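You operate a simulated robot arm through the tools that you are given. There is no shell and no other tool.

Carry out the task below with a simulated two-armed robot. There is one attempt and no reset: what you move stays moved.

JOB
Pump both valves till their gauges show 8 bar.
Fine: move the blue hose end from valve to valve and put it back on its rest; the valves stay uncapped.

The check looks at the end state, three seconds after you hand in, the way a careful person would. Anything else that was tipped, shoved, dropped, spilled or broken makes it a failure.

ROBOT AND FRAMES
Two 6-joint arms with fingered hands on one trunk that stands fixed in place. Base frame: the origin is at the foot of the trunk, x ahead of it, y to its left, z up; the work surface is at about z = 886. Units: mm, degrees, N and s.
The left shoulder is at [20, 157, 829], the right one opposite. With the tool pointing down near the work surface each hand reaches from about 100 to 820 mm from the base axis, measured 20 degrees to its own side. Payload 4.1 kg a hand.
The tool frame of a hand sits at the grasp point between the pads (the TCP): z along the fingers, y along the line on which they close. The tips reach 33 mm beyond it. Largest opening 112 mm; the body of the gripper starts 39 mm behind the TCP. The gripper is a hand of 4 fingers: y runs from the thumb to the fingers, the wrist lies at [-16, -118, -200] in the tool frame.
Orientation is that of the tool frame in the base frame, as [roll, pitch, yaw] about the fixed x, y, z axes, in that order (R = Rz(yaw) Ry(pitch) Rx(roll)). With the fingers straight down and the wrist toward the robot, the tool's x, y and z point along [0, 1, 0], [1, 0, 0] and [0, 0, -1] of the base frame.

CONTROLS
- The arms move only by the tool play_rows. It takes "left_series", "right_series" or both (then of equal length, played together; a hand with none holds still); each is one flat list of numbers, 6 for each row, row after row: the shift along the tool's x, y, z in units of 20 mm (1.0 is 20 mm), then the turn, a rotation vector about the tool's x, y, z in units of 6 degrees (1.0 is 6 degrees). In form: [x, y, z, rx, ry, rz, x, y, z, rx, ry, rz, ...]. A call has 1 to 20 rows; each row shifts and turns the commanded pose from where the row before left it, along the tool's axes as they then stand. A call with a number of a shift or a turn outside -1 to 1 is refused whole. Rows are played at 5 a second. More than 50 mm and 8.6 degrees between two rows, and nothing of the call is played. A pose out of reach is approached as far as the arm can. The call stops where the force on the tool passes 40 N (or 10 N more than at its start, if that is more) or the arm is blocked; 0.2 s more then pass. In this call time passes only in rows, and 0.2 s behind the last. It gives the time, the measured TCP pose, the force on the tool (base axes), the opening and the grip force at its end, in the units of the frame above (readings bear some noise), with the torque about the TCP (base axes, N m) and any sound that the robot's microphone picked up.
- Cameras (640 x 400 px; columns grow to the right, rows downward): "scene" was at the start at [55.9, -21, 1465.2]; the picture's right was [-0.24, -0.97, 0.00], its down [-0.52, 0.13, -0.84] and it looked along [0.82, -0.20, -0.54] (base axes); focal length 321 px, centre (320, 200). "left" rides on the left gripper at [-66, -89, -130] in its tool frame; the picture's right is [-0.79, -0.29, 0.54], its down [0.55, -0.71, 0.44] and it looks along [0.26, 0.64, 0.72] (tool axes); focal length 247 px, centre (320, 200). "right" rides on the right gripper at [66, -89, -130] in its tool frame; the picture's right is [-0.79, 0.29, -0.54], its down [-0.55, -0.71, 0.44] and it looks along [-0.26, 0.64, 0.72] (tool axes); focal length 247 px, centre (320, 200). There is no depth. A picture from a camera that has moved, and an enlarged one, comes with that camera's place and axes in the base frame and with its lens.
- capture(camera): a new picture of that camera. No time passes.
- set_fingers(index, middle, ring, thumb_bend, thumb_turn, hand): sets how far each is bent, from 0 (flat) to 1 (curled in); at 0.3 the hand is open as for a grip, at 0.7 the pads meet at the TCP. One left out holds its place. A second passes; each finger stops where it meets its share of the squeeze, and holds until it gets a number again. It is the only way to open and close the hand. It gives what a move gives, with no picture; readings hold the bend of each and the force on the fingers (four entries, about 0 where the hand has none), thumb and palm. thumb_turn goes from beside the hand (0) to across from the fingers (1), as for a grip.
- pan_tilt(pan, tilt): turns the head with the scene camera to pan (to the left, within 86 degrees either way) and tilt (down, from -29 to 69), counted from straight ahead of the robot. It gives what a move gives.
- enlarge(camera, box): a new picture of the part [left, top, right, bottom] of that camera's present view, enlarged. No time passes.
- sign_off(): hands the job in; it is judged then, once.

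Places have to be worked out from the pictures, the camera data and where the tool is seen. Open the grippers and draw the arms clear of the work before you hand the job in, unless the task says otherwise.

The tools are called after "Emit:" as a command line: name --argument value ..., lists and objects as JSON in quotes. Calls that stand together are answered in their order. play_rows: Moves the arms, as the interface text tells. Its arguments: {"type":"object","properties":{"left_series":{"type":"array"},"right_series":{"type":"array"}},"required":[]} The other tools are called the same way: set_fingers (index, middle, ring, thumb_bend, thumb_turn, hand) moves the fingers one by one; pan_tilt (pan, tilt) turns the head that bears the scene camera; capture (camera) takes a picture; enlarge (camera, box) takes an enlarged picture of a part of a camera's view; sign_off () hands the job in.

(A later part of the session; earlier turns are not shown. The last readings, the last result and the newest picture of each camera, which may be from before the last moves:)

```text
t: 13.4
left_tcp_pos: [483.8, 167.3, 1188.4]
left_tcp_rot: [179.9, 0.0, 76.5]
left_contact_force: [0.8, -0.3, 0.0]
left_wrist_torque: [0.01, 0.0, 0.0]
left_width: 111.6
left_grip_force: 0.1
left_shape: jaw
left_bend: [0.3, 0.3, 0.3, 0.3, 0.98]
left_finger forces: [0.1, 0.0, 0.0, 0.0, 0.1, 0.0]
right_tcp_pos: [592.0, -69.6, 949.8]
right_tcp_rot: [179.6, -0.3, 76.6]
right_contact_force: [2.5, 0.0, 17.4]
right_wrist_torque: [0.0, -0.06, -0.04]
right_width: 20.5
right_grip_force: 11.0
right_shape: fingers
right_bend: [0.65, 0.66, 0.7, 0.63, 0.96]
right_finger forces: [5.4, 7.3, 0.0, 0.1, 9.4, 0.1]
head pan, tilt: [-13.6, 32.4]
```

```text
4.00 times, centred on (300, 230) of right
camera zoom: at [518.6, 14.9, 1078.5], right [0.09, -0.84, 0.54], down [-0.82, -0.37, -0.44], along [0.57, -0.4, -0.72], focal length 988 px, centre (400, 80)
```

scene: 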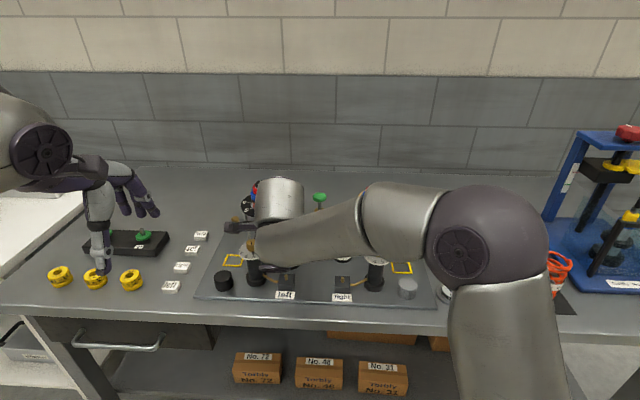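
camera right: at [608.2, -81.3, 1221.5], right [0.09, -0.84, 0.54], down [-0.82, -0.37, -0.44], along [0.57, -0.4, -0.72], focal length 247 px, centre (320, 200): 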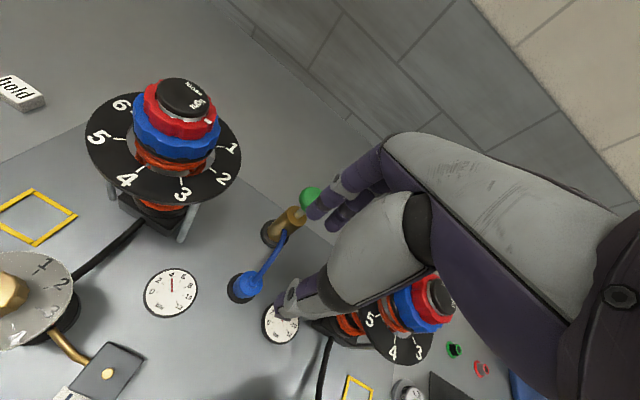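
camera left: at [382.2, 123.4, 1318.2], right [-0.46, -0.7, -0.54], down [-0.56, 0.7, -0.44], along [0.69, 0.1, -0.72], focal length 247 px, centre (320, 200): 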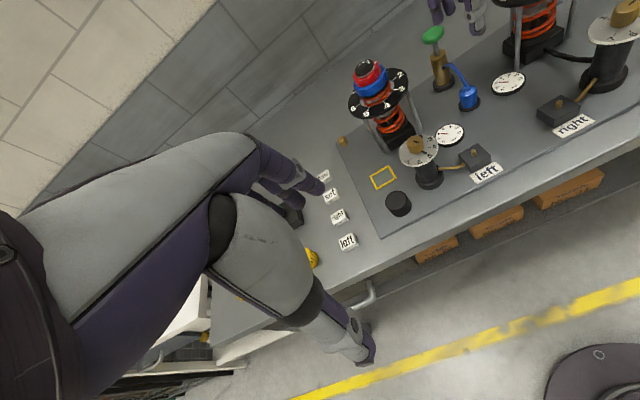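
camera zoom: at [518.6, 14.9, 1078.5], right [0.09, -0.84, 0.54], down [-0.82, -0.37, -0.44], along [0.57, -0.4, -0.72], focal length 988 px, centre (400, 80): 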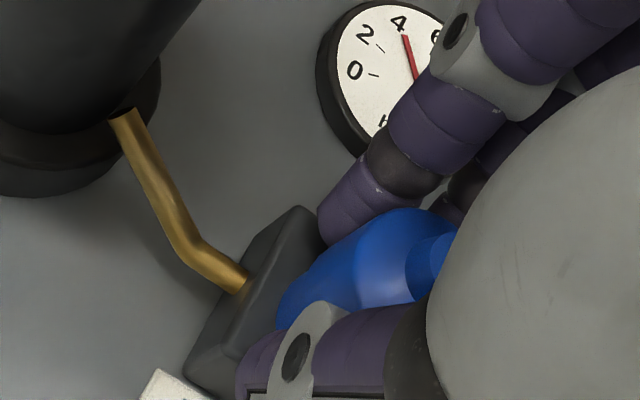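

Contact came at about 951.5, roughly where the hose bottom should meet the block top (z about 913) with the stem inside. I push 2 mm more to seat it and listen for a sound.

Emit:
play_rows --right_series '[0, 0, 0.1, 0, 0, 0]'

Emit:
enlarge --camera "left" --box '[440, 120, 500, 170]'

Emit:
enlarge --camera "right" --box '[240, 180, 360, 280]'

```text
t: 13.8
left_tcp_pos: [484.3, 166.6, 1187.9]
left_tcp_rot: [179.8, 0.0, 76.6]
left_contact_force: [-1.2, -0.4, -0.4]
left_wrist_torque: [-0.01, 0.02, 0.03]
left_width: 111.8
left_grip_force: 0.0
left_shape: jaw
left_bend: [0.3, 0.3, 0.3, 0.3, 0.98]
left_finger forces: [0.0, 0.0, 0.0, 0.0, 0.0, 0.0]
right_tcp_pos: [590.3, -70.6, 947.3]
right_tcp_rot: [179.8, -0.1, 76.5]
right_contact_force: [4.9, -0.6, 22.3]
right_wrist_torque: [-0.08, -0.17, -0.01]
right_width: 20.3
right_grip_force: 14.2
right_shape: fingers
right_bend: [0.65, 0.66, 0.7, 0.64, 0.96]
right_finger forces: [5.6, 13.2, 0.0, 0.0, 9.0, 0.0]
head pan, tilt: [-13.6, 32.4]
```

```text
8.00 times, centred on (470, 145) of left
camera zoom: at [381.9, 123.4, 1318.3], right [-0.46, -0.7, -0.54], down [-0.56, 0.7, -0.44], along [0.69, 0.1, -0.72], focal length 1976 px, centre (-880, 640)
```

zoom: 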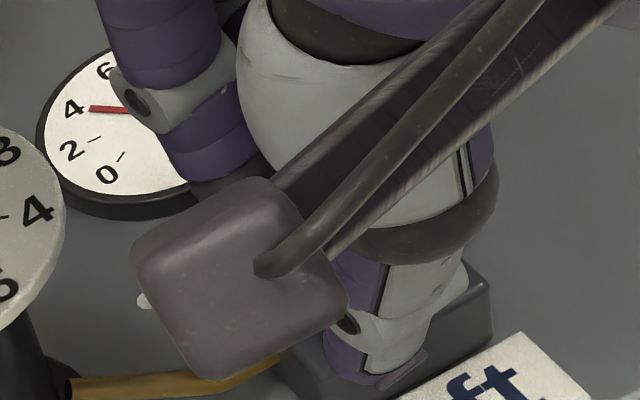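

```text
4.00 times, centred on (300, 230) of right
camera zoom: at [518.6, 14.9, 1076.4], right [0.09, -0.84, 0.54], down [-0.82, -0.37, -0.44], along [0.57, -0.4, -0.72], focal length 988 px, centre (400, 80)
```

zoom: 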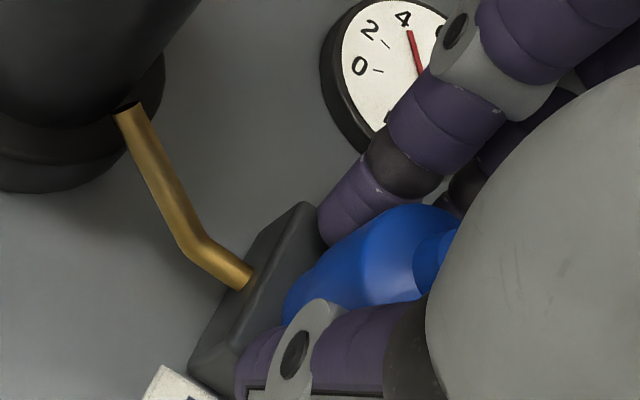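

The hose end is now pressed firmly and starting to slide up in the grip, so it is bottomed out. I ease off 2 mm and open the fingers to 0.5.

Emit:
play_rows --right_series '[0, 0, -0.1, 0, 0, 0]'

Emit:
set_fingers --hand "right" --index 0.5 --middle 0.5 --ring 0.5 --thumb_bend 0.5

Emit:
enlarge --camera "right" --box '[220, 160, 380, 300]'

Emit:
enlarge --camera "left" --box '[430, 100, 530, 180]'

```text
t: 14.2
left_tcp_pos: [484.2, 167.0, 1187.0]
left_tcp_rot: [179.9, 0.0, 76.5]
left_contact_force: [-0.4, -0.5, -0.4]
left_wrist_torque: [-0.01, -0.01, 0.02]
left_width: 111.4
left_grip_force: 0.0
left_shape: jaw
left_bend: [0.3, 0.3, 0.3, 0.3, 0.98]
left_finger forces: [0.1, 0.0, 0.1, 0.0, 0.1, 0.1]
right_tcp_pos: [590.6, -69.6, 947.1]
right_tcp_rot: [179.9, 0.0, 76.7]
right_contact_force: [5.6, -0.3, 17.7]
right_wrist_torque: [-0.05, -0.24, 0.07]
right_width: 20.4
right_grip_force: 13.1
right_shape: fingers
right_bend: [0.65, 0.66, 0.7, 0.64, 0.96]
right_finger forces: [6.4, 12.1, 0.0, 0.1, 8.1, 0.0]
head pan, tilt: [-13.6, 32.4]
```

```text
t: 15.2
left_tcp_pos: [483.5, 167.3, 1188.5]
left_tcp_rot: [179.9, 0.0, 76.5]
left_contact_force: [-0.5, -0.6, 0.3]
left_wrist_torque: [-0.01, 0.01, -0.02]
left_width: 111.6
left_grip_force: 0.0
left_shape: jaw
left_bend: [0.3, 0.3, 0.3, 0.3, 0.98]
left_finger forces: [0.1, 0.0, 0.0, 0.0, 0.0, 0.0]
right_tcp_pos: [590.4, -69.2, 947.5]
right_tcp_rot: [-179.9, 0.0, 76.7]
right_contact_force: [-0.3, -0.2, -0.6]
right_wrist_torque: [0.04, -0.04, 0.0]
right_width: 57.2
right_grip_force: 0.1
right_shape: fingers
right_bend: [0.5, 0.5, 0.5, 0.5, 0.97]
right_finger forces: [0.0, 0.1, 0.0, 0.0, 0.1, 0.0]
head pan, tilt: [-13.6, 32.4]
```

```text
2.86 times, centred on (300, 230) of right
camera zoom: at [518.4, 15.1, 1076.3], right [0.1, -0.84, 0.54], down [-0.82, -0.37, -0.43], along [0.56, -0.4, -0.72], focal length 706 px, centre (377, 114)
```

zoom: 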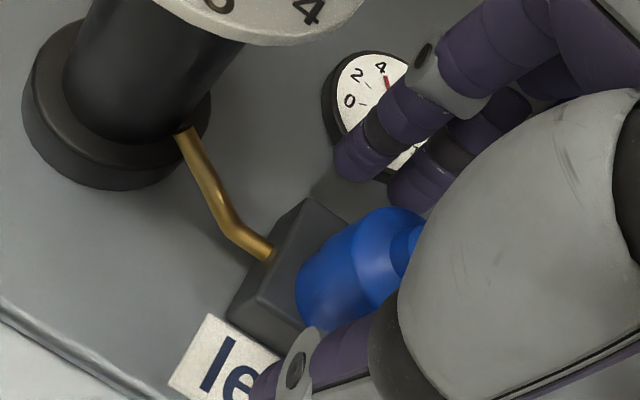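

```text
5.00 times, centred on (480, 140) of left
camera zoom: at [382.3, 123.4, 1318.2], right [-0.46, -0.7, -0.54], down [-0.56, 0.7, -0.44], along [0.69, 0.1, -0.72], focal length 1235 px, centre (-480, 500)
```

zoom: 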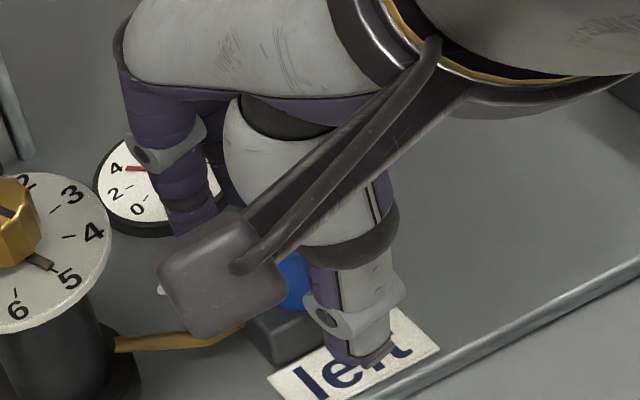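

Released, and the hose end stays standing on the left block. I lift the hand straight up slowly and look.

Emit:
play_rows --right_series '[0, 0, -0.5, 0, 0, 0, 0, 0, -0.5, 0, 0, 0, 0, 0, -1, 0, 0, 0, 0, 0, -1, 0, 0, 0, 0, 0, -1, 0, 0, 0, 0, 0, -1, 0, 0, 0, 0, 0, -1, 0, 0, 0]'

Emit:
enlarge --camera "right" --box '[140, 100, 400, 340]'

Emit:
enlarge --camera "left" --box '[380, 50, 560, 190]'

Emit:
enlarge --camera "scene" --box '[230, 180, 410, 310]'

```text
t: 16.8
left_tcp_pos: [484.9, 167.3, 1187.6]
left_tcp_rot: [179.9, 0.1, 76.5]
left_contact_force: [0.5, -0.1, -0.1]
left_wrist_torque: [0.03, 0.05, -0.02]
left_width: 111.8
left_grip_force: 0.1
left_shape: jaw
left_bend: [0.3, 0.3, 0.3, 0.3, 0.98]
left_finger forces: [0.0, 0.0, 0.0, 0.0, 0.1, 0.1]
right_tcp_pos: [590.8, -70.2, 1068.8]
right_tcp_rot: [-179.9, 0.0, 76.5]
right_contact_force: [0.4, -0.6, -0.3]
right_wrist_torque: [-0.01, 0.03, 0.02]
right_width: 56.8
right_grip_force: 0.1
right_shape: fingers
right_bend: [0.5, 0.5, 0.5, 0.5, 0.97]
right_finger forces: [0.0, 0.1, 0.0, 0.0, 0.1, 0.0]
head pan, tilt: [-13.6, 32.4]
```

```text
1.67 times, centred on (270, 220) of right
camera zoom: at [518.7, 14.7, 1196.7], right [0.1, -0.84, 0.54], down [-0.82, -0.37, -0.44], along [0.57, -0.4, -0.72], focal length 412 px, centre (403, 167)
```

zoom: 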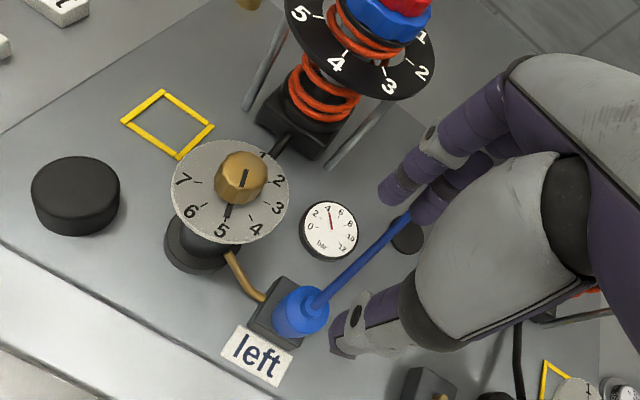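

```text
2.86 times, centred on (470, 120) of left
camera zoom: at [382.4, 123.3, 1318.2], right [-0.46, -0.7, -0.54], down [-0.56, 0.7, -0.44], along [0.69, 0.1, -0.72], focal length 706 px, centre (-109, 429)
```

zoom: 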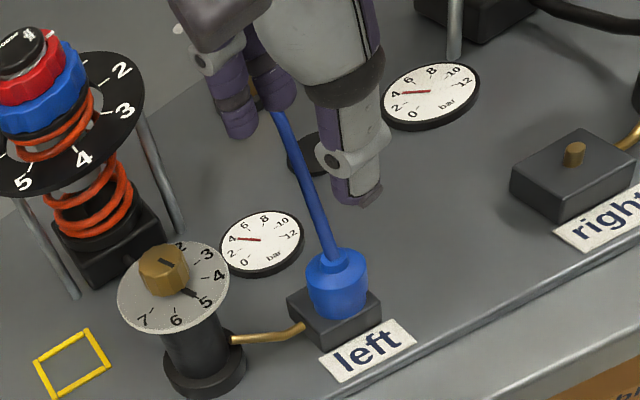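

```text
3.08 times, centred on (320, 245) of scene
camera zoom: at [55.9, -21.1, 1465.2], right [-0.24, -0.97, 0.0], down [-0.52, 0.13, -0.84], along [0.82, -0.2, -0.54], focal length 986 px, centre (320, 62)
```

zoom: 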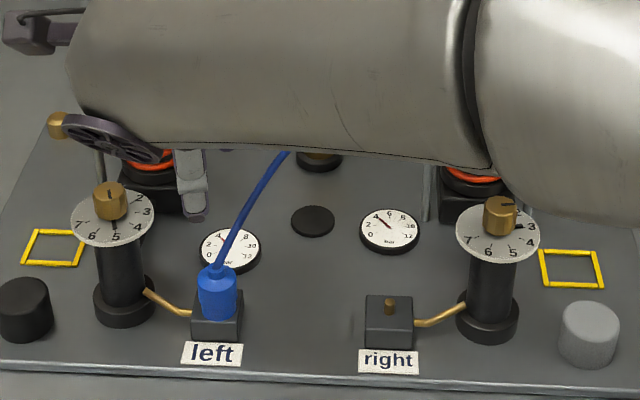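

The hose end is seated on the left stem with its tube running to the pump. I now move the hand right and ahead toward the pump knob at [768, -192, 1009], staying above knob height and between the towers.

Emit:
play_rows --right_series '[0, 0, -0.8, 0, 0, 0, -0.97, 0, 0, 0, 0, 0, -0.97, 0, 0, 0, 0, 0, -0.97, 0.5, 0, 0, 0, 0, -0.97, 1, 0, 0, 0, 0, 0, 1, 0, 0, 0, 0, 0, 1, 0, 0, 0, 0, 0, 1, 0, 0, 0, 0, 0, 1, 0, 0, 0, 0]'

Emit:
capture --camera "scene"

Emit:
capture --camera "right"

Emit:
enlarge --camera "left" --box '[340, 0, 640, 200]'

```text
t: 18.8
left_tcp_pos: [483.3, 167.7, 1188.5]
left_tcp_rot: [179.8, 0.0, 76.5]
left_contact_force: [-0.6, -0.1, 0.3]
left_wrist_torque: [0.03, -0.03, -0.01]
left_width: 111.6
left_grip_force: 0.0
left_shape: jaw
left_bend: [0.3, 0.3, 0.3, 0.3, 0.98]
left_finger forces: [0.0, 0.1, 0.0, 0.1, 0.1, 0.0]
right_tcp_pos: [678.1, -170.0, 1084.0]
right_tcp_rot: [-180.0, 0.0, 76.6]
right_contact_force: [-0.6, 0.1, 0.7]
right_wrist_torque: [-0.01, -0.05, 0.03]
right_width: 57.1
right_grip_force: 0.0
right_shape: fingers
right_bend: [0.5, 0.5, 0.5, 0.5, 0.97]
right_finger forces: [0.1, 0.1, 0.1, 0.0, 0.1, 0.0]
head pan, tilt: [-13.6, 32.4]
```

```text
taken
```

scene: 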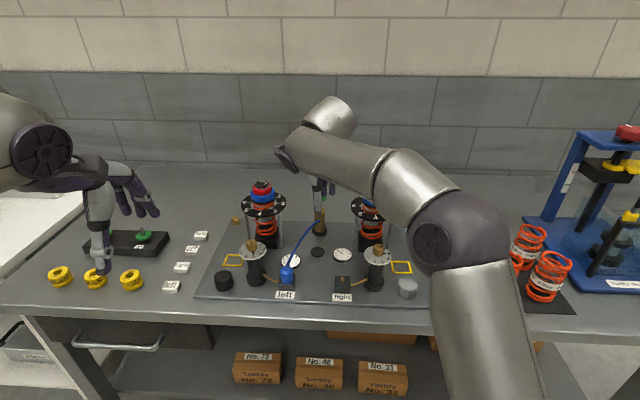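

```text
taken
camera right: at [606.5, -85.5, 1212.9], right [0.09, -0.84, 0.54], down [-0.82, -0.37, -0.44], along [0.57, -0.4, -0.72], focal length 247 px, centre (320, 200)
```

right: 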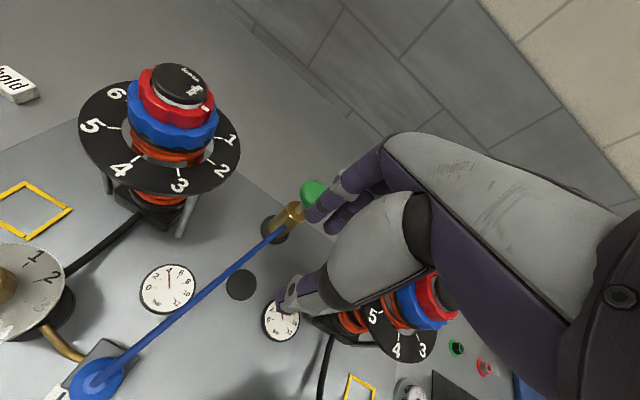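

```text
2.00 times, centred on (490, 100) of left
camera zoom: at [382.0, 123.3, 1318.3], right [-0.46, -0.7, -0.54], down [-0.56, 0.7, -0.44], along [0.69, 0.1, -0.72], focal length 494 px, centre (-20, 400)
```

zoom: 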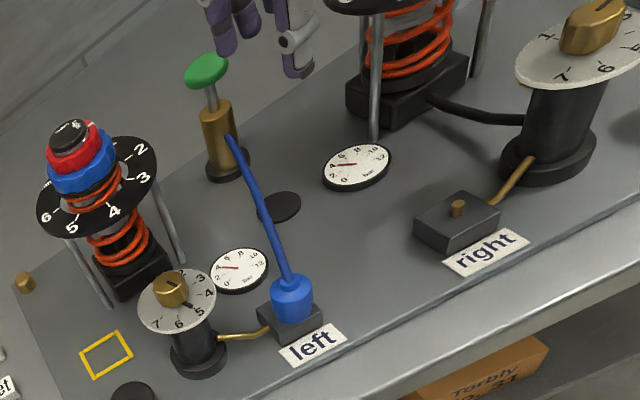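

The knob position is confirmed at about [768, -191, 1010] from a third view. I close the fingers into a pinch to push with, then move ahead over the knob and check that the arm reaches.

Emit:
set_fingers --hand "right" --index 0.72 --middle 0.72 --ring 0.72 --thumb_bend 0.72

Emit:
play_rows --right_series '[0, 0.92, 0, 0, 0, 0, 0, 0.92, 0, 0, 0, 0, 0, 0.92, 0, 0, 0, 0, 0, 0.92, 0, 0, 0, 0, 0, 0.92, 0, 0, 0, 0]'

Emit:
enlarge --camera "left" --box '[400, 0, 520, 90]'

Emit:
enlarge --camera "right" --box '[200, 130, 420, 330]'

Emit:
enlarge --camera "scene" --box '[270, 160, 370, 260]'

```text
t: 19.8
left_tcp_pos: [484.2, 166.0, 1187.8]
left_tcp_rot: [179.8, 0.0, 76.5]
left_contact_force: [-0.2, -0.1, -0.6]
left_wrist_torque: [-0.02, 0.0, 0.0]
left_width: 111.6
left_grip_force: 0.1
left_shape: jaw
left_bend: [0.3, 0.3, 0.3, 0.3, 0.98]
left_finger forces: [0.1, 0.0, 0.1, 0.0, 0.0, 0.1]
right_tcp_pos: [678.7, -170.3, 1082.6]
right_tcp_rot: [-180.0, 0.0, 76.6]
right_contact_force: [0.5, 0.3, -0.7]
right_wrist_torque: [-0.01, -0.01, 0.0]
right_width: 0.0
right_grip_force: 0.1
right_shape: fingers
right_bend: [0.72, 0.72, 0.72, 0.71, 0.97]
right_finger forces: [0.0, 0.0, 0.0, 0.0, 0.0, 0.1]
head pan, tilt: [-13.6, 32.4]
```

```text
t: 21.0
left_tcp_pos: [484.8, 168.0, 1187.4]
left_tcp_rot: [179.9, 0.0, 76.4]
left_contact_force: [0.3, 0.5, 0.5]
left_wrist_torque: [-0.02, -0.01, 0.0]
left_width: 111.6
left_grip_force: 0.1
left_shape: jaw
left_bend: [0.3, 0.3, 0.3, 0.3, 0.98]
left_finger forces: [0.0, 0.0, 0.0, 0.0, 0.1, 0.0]
right_tcp_pos: [735.5, -185.9, 1069.6]
right_tcp_rot: [179.9, 0.0, 76.7]
right_contact_force: [-0.1, 0.6, -0.4]
right_wrist_torque: [-0.07, 0.0, -0.01]
right_width: 0.0
right_grip_force: 0.0
right_shape: fingers
right_bend: [0.72, 0.72, 0.72, 0.71, 0.97]
right_finger forces: [0.1, 0.0, 0.1, 0.0, 0.0, 0.0]
right hand out of reach, approached as far as the arm can: row 4, 5
head pan, tilt: [-13.6, 32.4]
```

```text
4.44 times, centred on (460, 45) of left
camera zoom: at [382.3, 123.6, 1318.2], right [-0.46, -0.7, -0.54], down [-0.56, 0.7, -0.44], along [0.69, 0.1, -0.72], focal length 1098 px, centre (-302, 889)
```

zoom: 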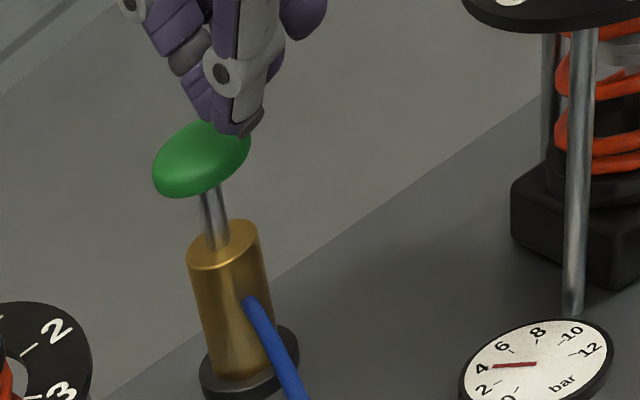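

```text
2.00 times, centred on (310, 230) of right
camera zoom: at [663.4, -101.1, 1198.3], right [0.1, -0.84, 0.54], down [-0.82, -0.37, -0.43], along [0.57, -0.4, -0.72], focal length 494 px, centre (340, 140)
```

zoom: 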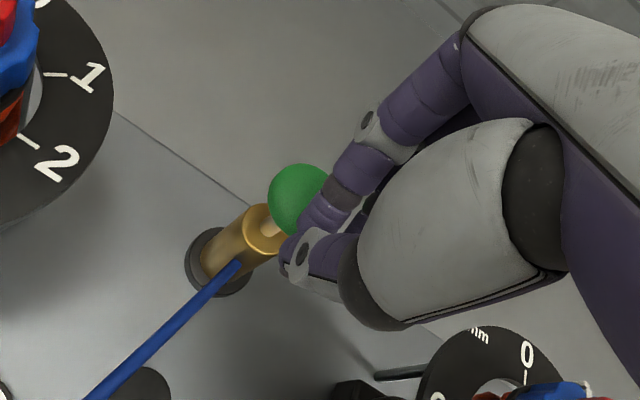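

```text
4.00 times, centred on (320, 210) of scene
camera zoom: at [55.9, -20.8, 1465.2], right [-0.24, -0.97, 0.0], down [-0.52, 0.13, -0.84], along [0.82, -0.2, -0.54], focal length 1282 px, centre (320, 160)
```

zoom: 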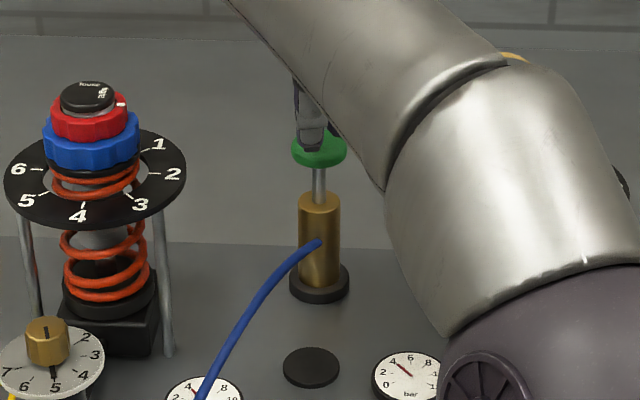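

A vertical tool cannot quite reach the pump, stopping at x about 735. I tilt the hand so the fingers point forward and down by 30 degrees, which brings the wrist back and into reach.

Emit:
play_rows --right_series '[0, -1, 0, 0, 0, 0, 0, -0.5, 0, -1, 0, 0, 0, 0, 0, -1, 0, 0, 0, 0, 0, -1, 0, 0, 0, 0, 0, -1, 0, 0, 0, 0, 0, -1, 0, 0]'

Emit:
enlarge --camera "left" --box '[400, 0, 520, 90]'

Emit:
enlarge --camera "right" --box '[200, 130, 420, 330]'

Emit:
capture --camera "scene"

```text
t: 22.4
left_tcp_pos: [485.1, 167.4, 1187.8]
left_tcp_rot: [179.9, 0.0, 76.5]
left_contact_force: [-0.5, 0.5, 0.2]
left_wrist_torque: [-0.01, 0.01, 0.01]
left_width: 111.6
left_grip_force: 0.0
left_shape: jaw
left_bend: [0.3, 0.3, 0.3, 0.3, 0.98]
left_finger forces: [0.1, 0.1, 0.1, 0.0, 0.0, 0.0]
right_tcp_pos: [706.3, -178.5, 1069.8]
right_tcp_rot: [150.0, -0.1, 76.5]
right_contact_force: [0.7, 0.4, -0.3]
right_wrist_torque: [-0.07, -0.02, 0.0]
right_width: 0.0
right_grip_force: 0.0
right_shape: fingers
right_bend: [0.72, 0.72, 0.72, 0.71, 0.97]
right_finger forces: [0.1, 0.1, 0.1, 0.1, 0.0, 0.1]
head pan, tilt: [-13.6, 32.4]
```

```text
4.44 times, centred on (460, 45) of left
camera zoom: at [382.3, 123.4, 1318.2], right [-0.46, -0.7, -0.54], down [-0.56, 0.7, -0.44], along [0.69, 0.1, -0.72], focal length 1098 px, centre (-302, 889)
```

zoom: 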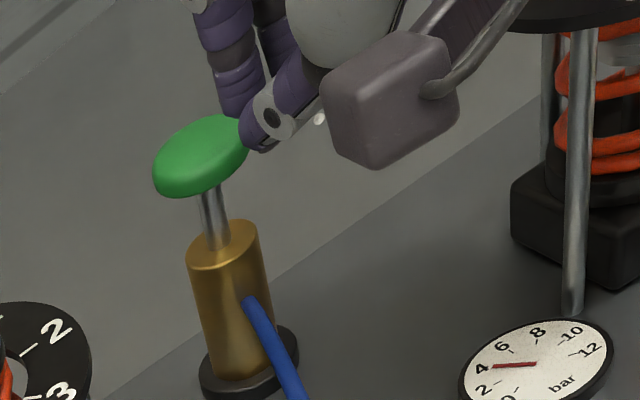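

```text
2.00 times, centred on (310, 230) of right
camera zoom: at [582.6, -82.0, 1136.5], right [-0.2, -0.77, 0.61], down [-0.51, -0.44, -0.73], along [0.83, -0.46, -0.3], focal length 494 px, centre (340, 140)
```

zoom: 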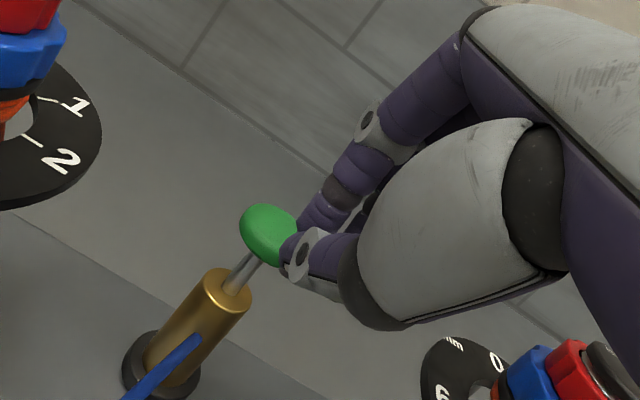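

```text
taken
```

scene: 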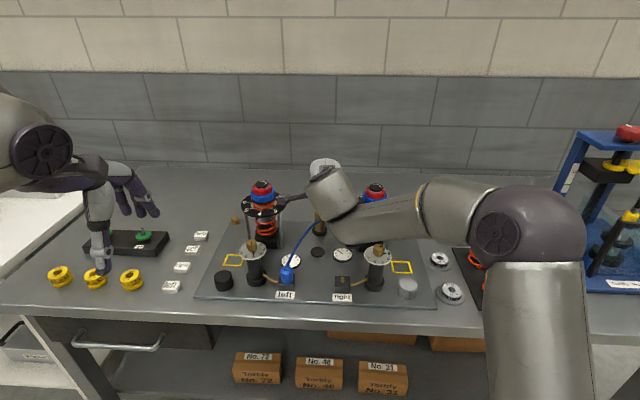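

The tilt brings the hand back into reach. I move ahead 55 mm at the same height so the fingertips come over the knob.

Emit:
play_rows --right_series '[-0.05, 0.793, 0.458, 0, 0, 0, -0.05, 0.793, 0.458, 0, 0, 0, -0.05, 0.793, 0.458, 0, 0, 0]'

Emit:
enlarge --camera "left" --box '[400, 0, 520, 90]'

Emit:
enlarge --camera "right" --box '[200, 130, 420, 330]'

Emit:
enlarge --camera "scene" --box '[240, 150, 400, 270]'

```text
t: 23.2
left_tcp_pos: [485.5, 166.9, 1187.9]
left_tcp_rot: [179.9, 0.0, 76.5]
left_contact_force: [-0.1, -0.4, 0.4]
left_wrist_torque: [0.0, 0.0, -0.02]
left_width: 111.4
left_grip_force: 0.2
left_shape: jaw
left_bend: [0.3, 0.3, 0.3, 0.3, 0.98]
left_finger forces: [0.0, 0.0, 0.0, 0.0, 0.1, 0.1]
right_tcp_pos: [758.8, -196.7, 1068.9]
right_tcp_rot: [150.0, -0.1, 76.6]
right_contact_force: [-0.5, 0.3, 0.2]
right_wrist_torque: [-0.01, 0.01, 0.01]
right_width: 0.0
right_grip_force: 0.0
right_shape: fingers
right_bend: [0.72, 0.72, 0.72, 0.71, 0.97]
right_finger forces: [0.0, 0.0, 0.0, 0.0, 0.1, 0.1]
head pan, tilt: [-13.6, 32.4]
```

```text
4.44 times, centred on (460, 45) of left
camera zoom: at [382.1, 123.4, 1318.2], right [-0.46, -0.7, -0.54], down [-0.56, 0.7, -0.44], along [0.69, 0.1, -0.72], focal length 1098 px, centre (-302, 889)
```

zoom: 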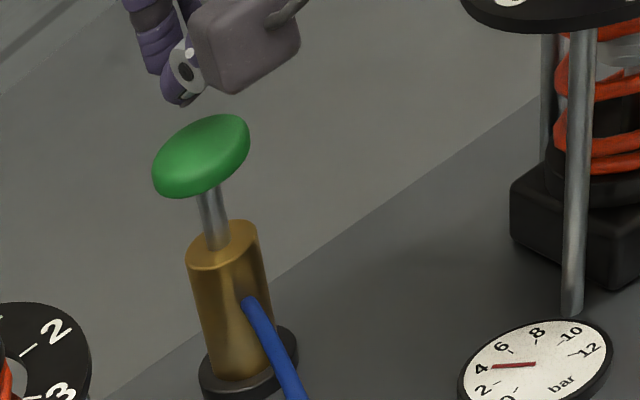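

```text
2.00 times, centred on (310, 230) of right
camera zoom: at [635.8, -98.0, 1137.0], right [-0.2, -0.77, 0.61], down [-0.51, -0.45, -0.73], along [0.83, -0.46, -0.3], focal length 494 px, centre (340, 140)
```

zoom: 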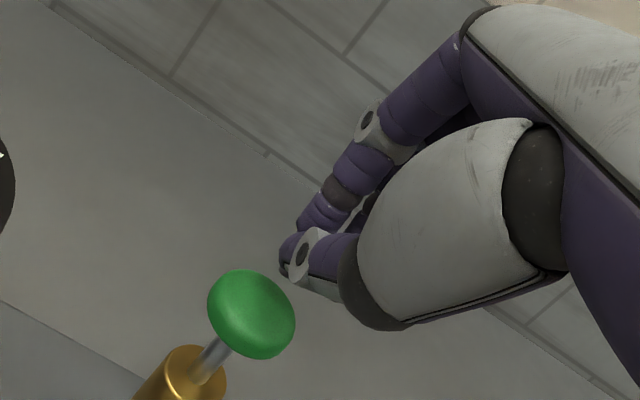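

```text
3.33 times, centred on (320, 210) of scene
camera zoom: at [55.6, -21.0, 1465.2], right [-0.24, -0.97, 0.0], down [-0.52, 0.13, -0.84], along [0.82, -0.2, -0.54], focal length 1069 px, centre (320, 167)
```

zoom: 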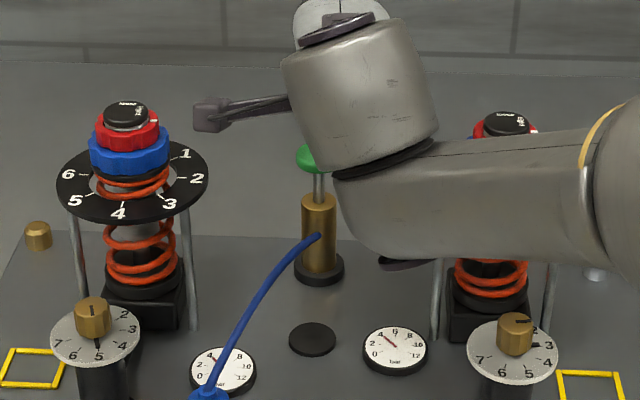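

The thumb tip is about 20 mm above the knob, 4–5 mm off centre. I correct that and lower until it touches.

Emit:
play_rows --right_series '[-0.1, -0.33, 0.38, 0, 0, 0, 0, -0.2, 0.346, 0, 0, 0]'

Emit:
enlarge --camera "left" --box '[400, 0, 520, 90]'

Emit:
enlarge --camera "right" --box '[200, 130, 420, 330]'

```text
t: 23.8
left_tcp_pos: [484.7, 167.7, 1188.6]
left_tcp_rot: [179.9, 0.0, 76.5]
left_contact_force: [0.5, 0.3, 0.3]
left_wrist_torque: [0.01, 0.0, -0.01]
left_width: 111.5
left_grip_force: 0.0
left_shape: jaw
left_bend: [0.3, 0.3, 0.3, 0.3, 0.98]
left_finger forces: [0.1, 0.0, 0.1, 0.1, 0.0, 0.1]
right_tcp_pos: [757.9, -196.0, 1050.9]
right_tcp_rot: [150.0, 0.0, 76.6]
right_contact_force: [0.2, -0.2, -0.1]
right_wrist_torque: [0.0, -0.01, -0.02]
right_width: 0.0
right_grip_force: 0.1
right_shape: fingers
right_bend: [0.72, 0.72, 0.72, 0.71, 0.97]
right_finger forces: [0.0, 0.0, 0.0, 0.0, 0.1, 0.0]
head pan, tilt: [-13.6, 32.4]
```

```text
4.44 times, centred on (460, 45) of left
camera zoom: at [382.2, 123.4, 1318.2], right [-0.46, -0.7, -0.54], down [-0.56, 0.7, -0.44], along [0.69, 0.1, -0.72], focal length 1098 px, centre (-302, 889)
```

zoom: 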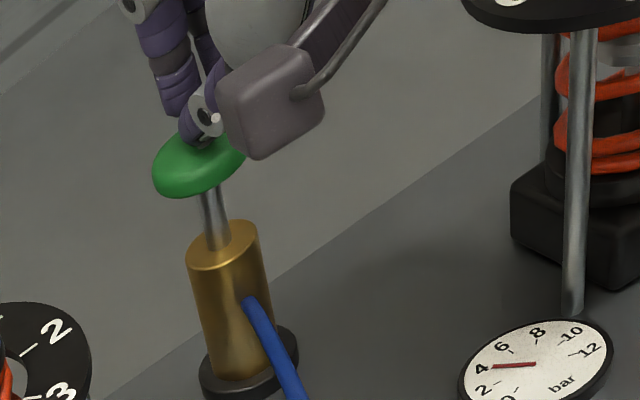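

```text
2.00 times, centred on (310, 230) of right
camera zoom: at [633.1, -99.2, 1118.6], right [-0.2, -0.77, 0.61], down [-0.51, -0.45, -0.73], along [0.83, -0.46, -0.3], focal length 494 px, centre (340, 140)
```

zoom: 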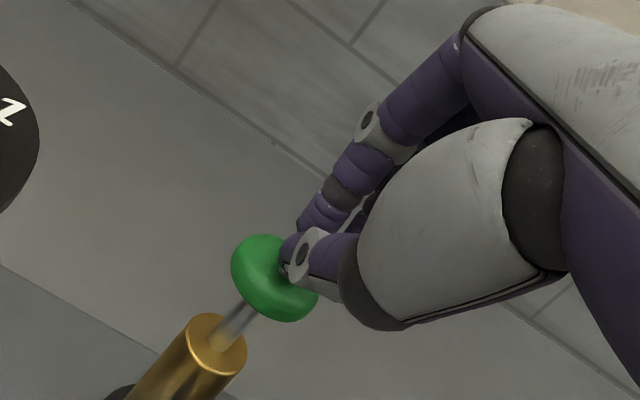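

The thumb sits right over the knob's middle. I press down in small steps to find contact and feel the plunger.

Emit:
play_rows --right_series '[0, -0.1, 0.173, 0, 0, 0, 0, -0.1, 0.173, 0, 0, 0]'

Emit:
play_rows --right_series '[0, -0.1, 0.173, 0, 0, 0, 0, -0.1, 0.173, 0, 0, 0]'

Emit:
enlarge --camera "left" --box '[400, 0, 560, 140]'

```text
t: 24.4
left_tcp_pos: [484.8, 168.2, 1188.4]
left_tcp_rot: [179.9, 0.0, 76.5]
left_contact_force: [0.7, -0.2, -0.3]
left_wrist_torque: [0.01, -0.03, -0.01]
left_width: 111.6
left_grip_force: 0.1
left_shape: jaw
left_bend: [0.3, 0.3, 0.3, 0.3, 0.98]
left_finger forces: [0.1, 0.0, 0.1, 0.0, 0.0, 0.0]
right_tcp_pos: [756.2, -196.8, 1044.1]
right_tcp_rot: [149.9, 0.1, 76.5]
right_contact_force: [-0.3, 0.7, 1.6]
right_wrist_torque: [0.01, 0.02, 0.0]
right_width: 0.0
right_grip_force: 0.0
right_shape: fingers
right_bend: [0.72, 0.72, 0.72, 0.71, 0.97]
right_finger forces: [0.0, 0.0, 0.0, 0.1, 0.0, 0.1]
head pan, tilt: [-13.6, 32.4]
```

```text
t: 25.0
left_tcp_pos: [484.9, 166.7, 1187.7]
left_tcp_rot: [179.9, 0.0, 76.5]
left_contact_force: [0.1, 1.5, 1.1]
left_wrist_torque: [0.04, 0.0, -0.01]
left_width: 111.7
left_grip_force: 0.1
left_shape: jaw
left_bend: [0.3, 0.3, 0.3, 0.3, 0.98]
left_finger forces: [0.0, 0.1, 0.1, 0.0, 0.1, 0.0]
right_tcp_pos: [756.9, -197.0, 1036.2]
right_tcp_rot: [149.9, 0.0, 76.6]
right_contact_force: [-0.8, 0.1, 3.3]
right_wrist_torque: [-0.01, 0.01, 0.0]
right_width: 0.0
right_grip_force: 0.1
right_shape: fingers
right_bend: [0.72, 0.72, 0.72, 0.72, 0.97]
right_finger forces: [0.1, 0.0, 0.0, 0.1, 0.1, 0.0]
head pan, tilt: [-13.6, 32.4]
```

```text
2.86 times, centred on (480, 70) of left
camera zoom: at [382.1, 123.4, 1318.2], right [-0.46, -0.7, -0.54], down [-0.56, 0.7, -0.44], along [0.69, 0.1, -0.72], focal length 706 px, centre (-137, 571)
```

zoom: 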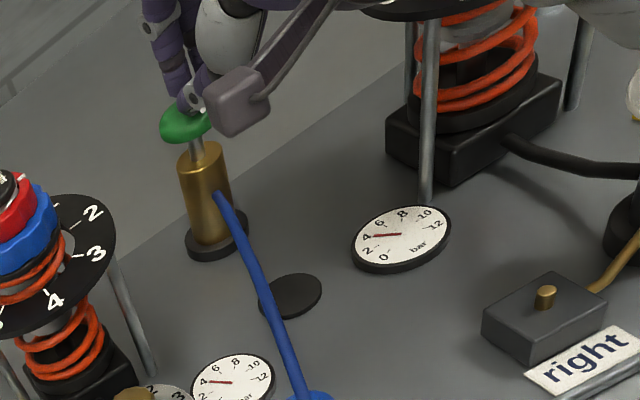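

The plunger yields with a soft spring (3.3 N after about 10 mm). I complete the stroke.

Emit:
play_rows --right_series '[0, -0.1, 0.173, 0, 0, 0, 0, -0.1, 0.173, 0, 0, 0, 0, -0.1, 0.173, 0, 0, 0]'

Emit:
enlarge --camera "left" --box '[400, 0, 560, 140]'

Emit:
enlarge --camera "scene" --box '[270, 240, 370, 302]'

```text
t: 25.8
left_tcp_pos: [483.6, 165.5, 1188.2]
left_tcp_rot: [180.0, 0.1, 76.5]
left_contact_force: [0.5, -0.2, -0.8]
left_wrist_torque: [0.03, 0.0, 0.01]
left_width: 111.5
left_grip_force: 0.0
left_shape: jaw
left_bend: [0.3, 0.3, 0.3, 0.3, 0.98]
left_finger forces: [0.0, 0.0, 0.1, 0.0, 0.0, 0.1]
right_tcp_pos: [756.3, -196.4, 1024.9]
right_tcp_rot: [149.7, 0.0, 76.5]
right_contact_force: [-2.3, 0.9, 8.0]
right_wrist_torque: [0.09, -0.02, -0.01]
right_width: 0.0
right_grip_force: 6.1
right_shape: fingers
right_bend: [0.72, 0.72, 0.72, 0.72, 0.97]
right_finger forces: [0.0, 0.0, 0.0, 0.0, 11.3, 0.1]
head pan, tilt: [-13.6, 32.4]
```

```text
2.86 times, centred on (480, 70) of left
camera zoom: at [382.0, 123.5, 1318.3], right [-0.46, -0.7, -0.54], down [-0.56, 0.7, -0.44], along [0.69, 0.1, -0.72], focal length 706 px, centre (-137, 571)
```

zoom: 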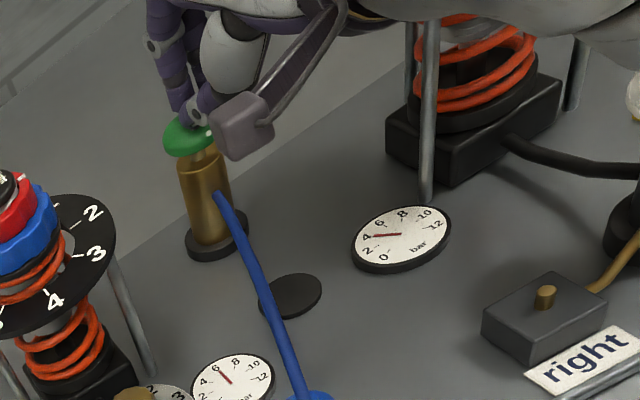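

```text
6.40 times, centred on (320, 271) of scene
camera zoom: at [55.5, -20.9, 1465.2], right [-0.24, -0.97, 0.0], down [-0.52, 0.13, -0.84], along [0.82, -0.2, -0.54], focal length 2052 px, centre (320, -254)
```

zoom: 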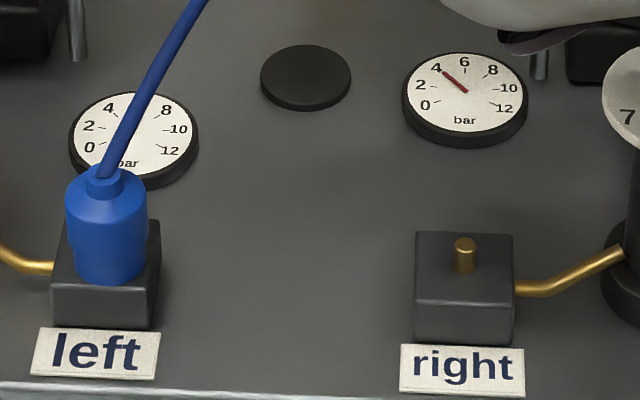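

One stroke moved the left gauge. I zoom in to read how much a stroke adds.

Emit:
enlarge --camera "left" --box '[440, 110, 480, 145]'

Emit:
enlarge --camera "right" --box '[200, 130, 420, 330]'

```text
11.43 times, centred on (460, 128) of left
camera zoom: at [382.0, 123.5, 1318.3], right [-0.46, -0.7, -0.54], down [-0.56, 0.7, -0.44], along [0.69, 0.1, -0.72], focal length 2823 px, centre (-1280, 1029)
```

zoom: 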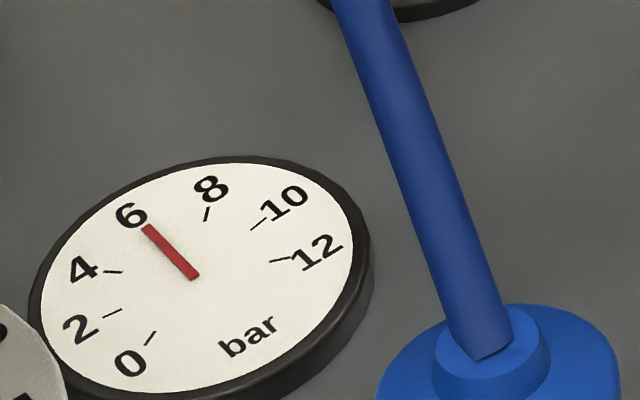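

```text
2.00 times, centred on (310, 230) of right
camera zoom: at [632.7, -99.2, 1091.5], right [-0.21, -0.77, 0.61], down [-0.51, -0.45, -0.73], along [0.83, -0.46, -0.3], focal length 494 px, centre (340, 140)
```

zoom: 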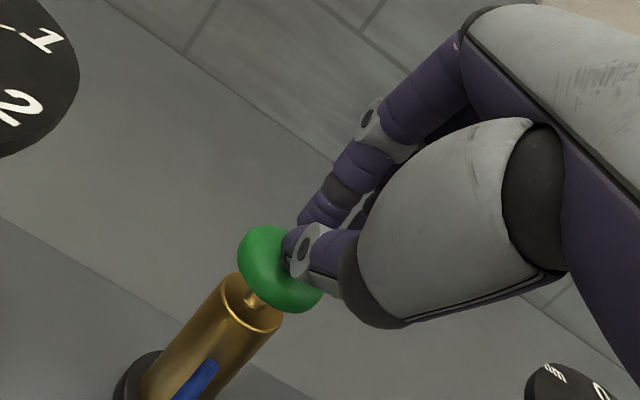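

The left gauge now points at 6, so about +2 bar for this stroke. I let the plunger come fully back up and read again.

Emit:
play_rows --right_series '[0, 0.2, -0.346, 0, 0, 0, 0, 0.2, -0.346, 0, 0, 0, 0, 0.25, -0.433, 0, 0, 0]'

Emit:
enlarge --camera "left" --box '[440, 110, 480, 145]'

Emit:
enlarge --camera "left" --box '[400, 0, 520, 90]'

```text
t: 26.6
left_tcp_pos: [484.7, 167.2, 1188.1]
left_tcp_rot: [179.9, 0.0, 76.5]
left_contact_force: [0.2, 0.0, -0.3]
left_wrist_torque: [0.01, 0.02, -0.04]
left_width: 111.3
left_grip_force: 0.1
left_shape: jaw
left_bend: [0.3, 0.3, 0.3, 0.3, 0.98]
left_finger forces: [0.1, 0.0, 0.0, 0.1, 0.0, 0.0]
right_tcp_pos: [757.5, -196.6, 1048.7]
right_tcp_rot: [150.1, 0.0, 76.6]
right_contact_force: [0.5, -1.3, 0.0]
right_wrist_torque: [0.01, 0.0, 0.0]
right_width: 0.0
right_grip_force: 0.1
right_shape: fingers
right_bend: [0.72, 0.72, 0.72, 0.71, 0.97]
right_finger forces: [0.0, 0.0, 0.1, 0.1, 0.0, 0.1]
head pan, tilt: [-13.6, 32.4]
```

```text
11.43 times, centred on (460, 128) of left
camera zoom: at [382.3, 123.3, 1318.2], right [-0.46, -0.7, -0.54], down [-0.56, 0.7, -0.44], along [0.69, 0.1, -0.72], focal length 2823 px, centre (-1280, 1029)
```

zoom: 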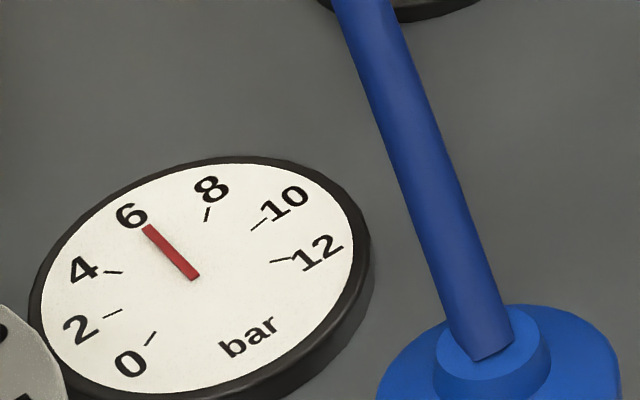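

```text
4.44 times, centred on (460, 45) of left
camera zoom: at [382.3, 123.3, 1318.2], right [-0.46, -0.7, -0.54], down [-0.56, 0.7, -0.44], along [0.69, 0.1, -0.72], focal length 1098 px, centre (-302, 889)
```

zoom: 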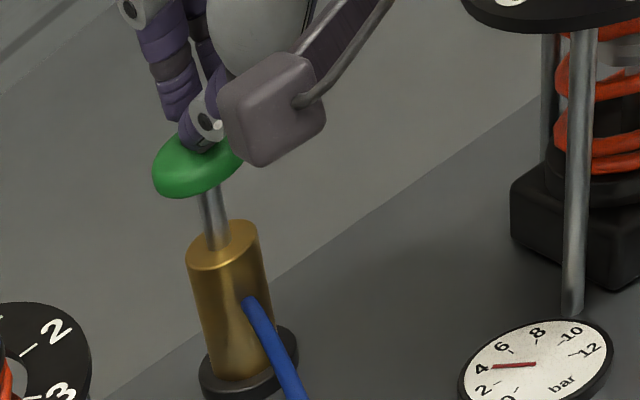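

The plunger returned fully and the gauge holds at 6. I do half a stroke first to see whether pressure builds gradually or per full stroke.

Emit:
play_rows --right_series '[0, -0.175, 0.303, 0, 0, 0, 0, -0.175, 0.303, 0, 0, 0]'

Emit:
enlarge --camera "left" --box '[440, 110, 480, 145]'

Emit:
play_rows --right_series '[0, -0.1, 0.173, 0, 0, 0]'

Emit:
enlarge --camera "left" --box '[440, 110, 480, 145]'

```text
t: 27.2
left_tcp_pos: [483.5, 167.0, 1188.5]
left_tcp_rot: [179.9, 0.0, 76.5]
left_contact_force: [0.0, -0.7, 0.0]
left_wrist_torque: [-0.03, 0.03, -0.01]
left_width: 111.4
left_grip_force: 0.0
left_shape: jaw
left_bend: [0.3, 0.3, 0.3, 0.3, 0.98]
left_finger forces: [0.0, 0.0, 0.1, 0.1, 0.0, 0.1]
right_tcp_pos: [756.5, -196.9, 1036.4]
right_tcp_rot: [149.9, -0.1, 76.5]
right_contact_force: [-1.4, 0.8, 3.9]
right_wrist_torque: [0.02, -0.01, 0.02]
right_width: 0.1
right_grip_force: 0.0
right_shape: fingers
right_bend: [0.72, 0.72, 0.72, 0.72, 0.97]
right_finger forces: [0.0, 0.0, 0.0, 0.0, 0.0, 0.1]
head pan, tilt: [-13.6, 32.4]
```

```text
11.43 times, centred on (460, 128) of left
camera zoom: at [382.1, 123.4, 1318.2], right [-0.46, -0.7, -0.54], down [-0.56, 0.7, -0.44], along [0.69, 0.1, -0.72], focal length 2823 px, centre (-1280, 1029)
```

zoom: 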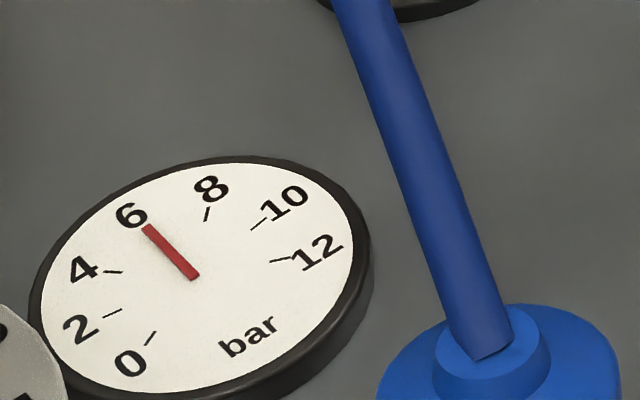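

```text
t: 27.6
left_tcp_pos: [484.7, 168.1, 1186.6]
left_tcp_rot: [179.9, 0.0, 76.6]
left_contact_force: [-0.2, 1.3, -0.5]
left_wrist_torque: [-0.01, 0.01, 0.01]
left_width: 111.6
left_grip_force: 0.0
left_shape: jaw
left_bend: [0.3, 0.3, 0.3, 0.3, 0.98]
left_finger forces: [0.1, 0.1, 0.1, 0.0, 0.1, 0.0]
right_tcp_pos: [757.2, -196.3, 1030.7]
right_tcp_rot: [149.9, 0.0, 76.6]
right_contact_force: [-1.7, -0.2, 3.7]
right_wrist_torque: [0.04, -0.01, 0.03]
right_width: 0.0
right_grip_force: 0.0
right_shape: fingers
right_bend: [0.72, 0.72, 0.72, 0.72, 0.97]
right_finger forces: [0.0, 0.1, 0.0, 0.1, 0.0, 0.0]
head pan, tilt: [-13.6, 32.4]
```

```text
11.43 times, centred on (460, 128) of left
camera zoom: at [382.1, 123.4, 1318.2], right [-0.46, -0.7, -0.54], down [-0.56, 0.7, -0.44], along [0.69, 0.1, -0.72], focal length 2823 px, centre (-1280, 1029)
```

zoom: 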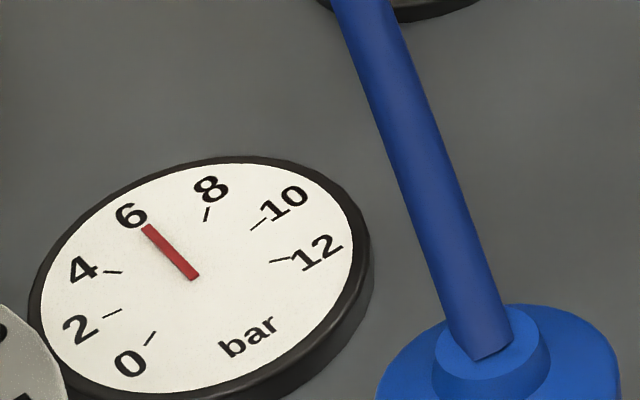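

No change yet, so pressure jumps near the end of a stroke. I continue down in small steps.

Emit:
play_rows --right_series '[0, -0.1, 0.173, 0, 0, 0]'

Emit:
enlarge --camera "left" --box '[440, 110, 480, 145]'

Emit:
enlarge --camera "left" --box '[400, 0, 520, 90]'

```text
t: 28.0
left_tcp_pos: [484.5, 168.5, 1188.9]
left_tcp_rot: [179.9, 0.0, 76.5]
left_contact_force: [0.3, 0.8, -0.2]
left_wrist_torque: [-0.01, 0.0, -0.03]
left_width: 111.8
left_grip_force: 0.0
left_shape: jaw
left_bend: [0.3, 0.3, 0.3, 0.3, 0.98]
left_finger forces: [0.0, 0.0, 0.1, 0.0, 0.0, 0.0]
right_tcp_pos: [756.7, -195.5, 1027.9]
right_tcp_rot: [149.9, 0.0, 76.6]
right_contact_force: [-1.3, -0.7, 5.3]
right_wrist_torque: [0.08, -0.03, 0.02]
right_width: 0.0
right_grip_force: 3.9
right_shape: fingers
right_bend: [0.72, 0.72, 0.72, 0.72, 0.97]
right_finger forces: [0.0, 0.0, 0.1, 0.1, 8.4, 0.1]
head pan, tilt: [-13.6, 32.4]
```

```text
11.43 times, centred on (460, 128) of left
camera zoom: at [382.0, 123.4, 1318.3], right [-0.46, -0.7, -0.54], down [-0.56, 0.7, -0.44], along [0.69, 0.1, -0.72], focal length 2823 px, centre (-1280, 1029)
```

zoom: 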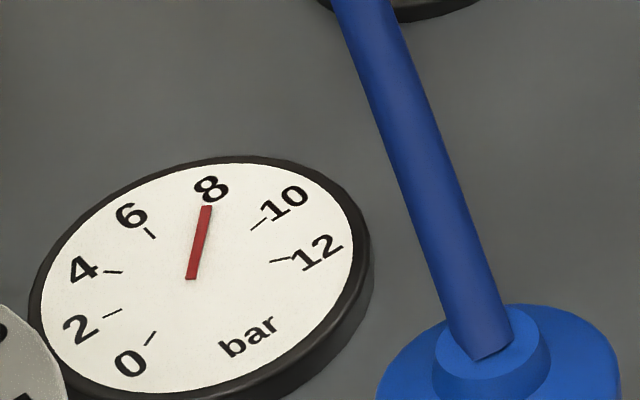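

```text
4.44 times, centred on (460, 45) of left
camera zoom: at [382.0, 123.4, 1318.3], right [-0.46, -0.7, -0.54], down [-0.56, 0.7, -0.44], along [0.69, 0.1, -0.72], focal length 1098 px, centre (-302, 889)
```

zoom: 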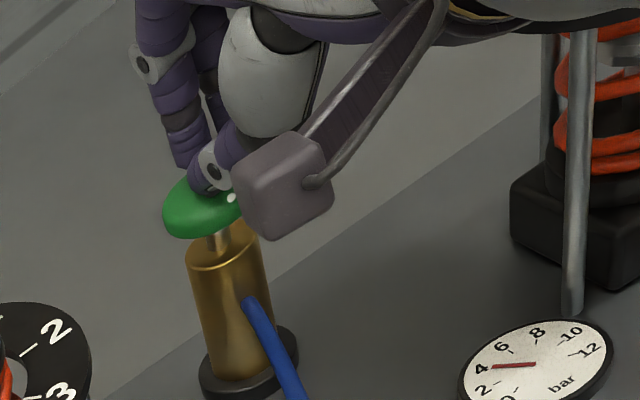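

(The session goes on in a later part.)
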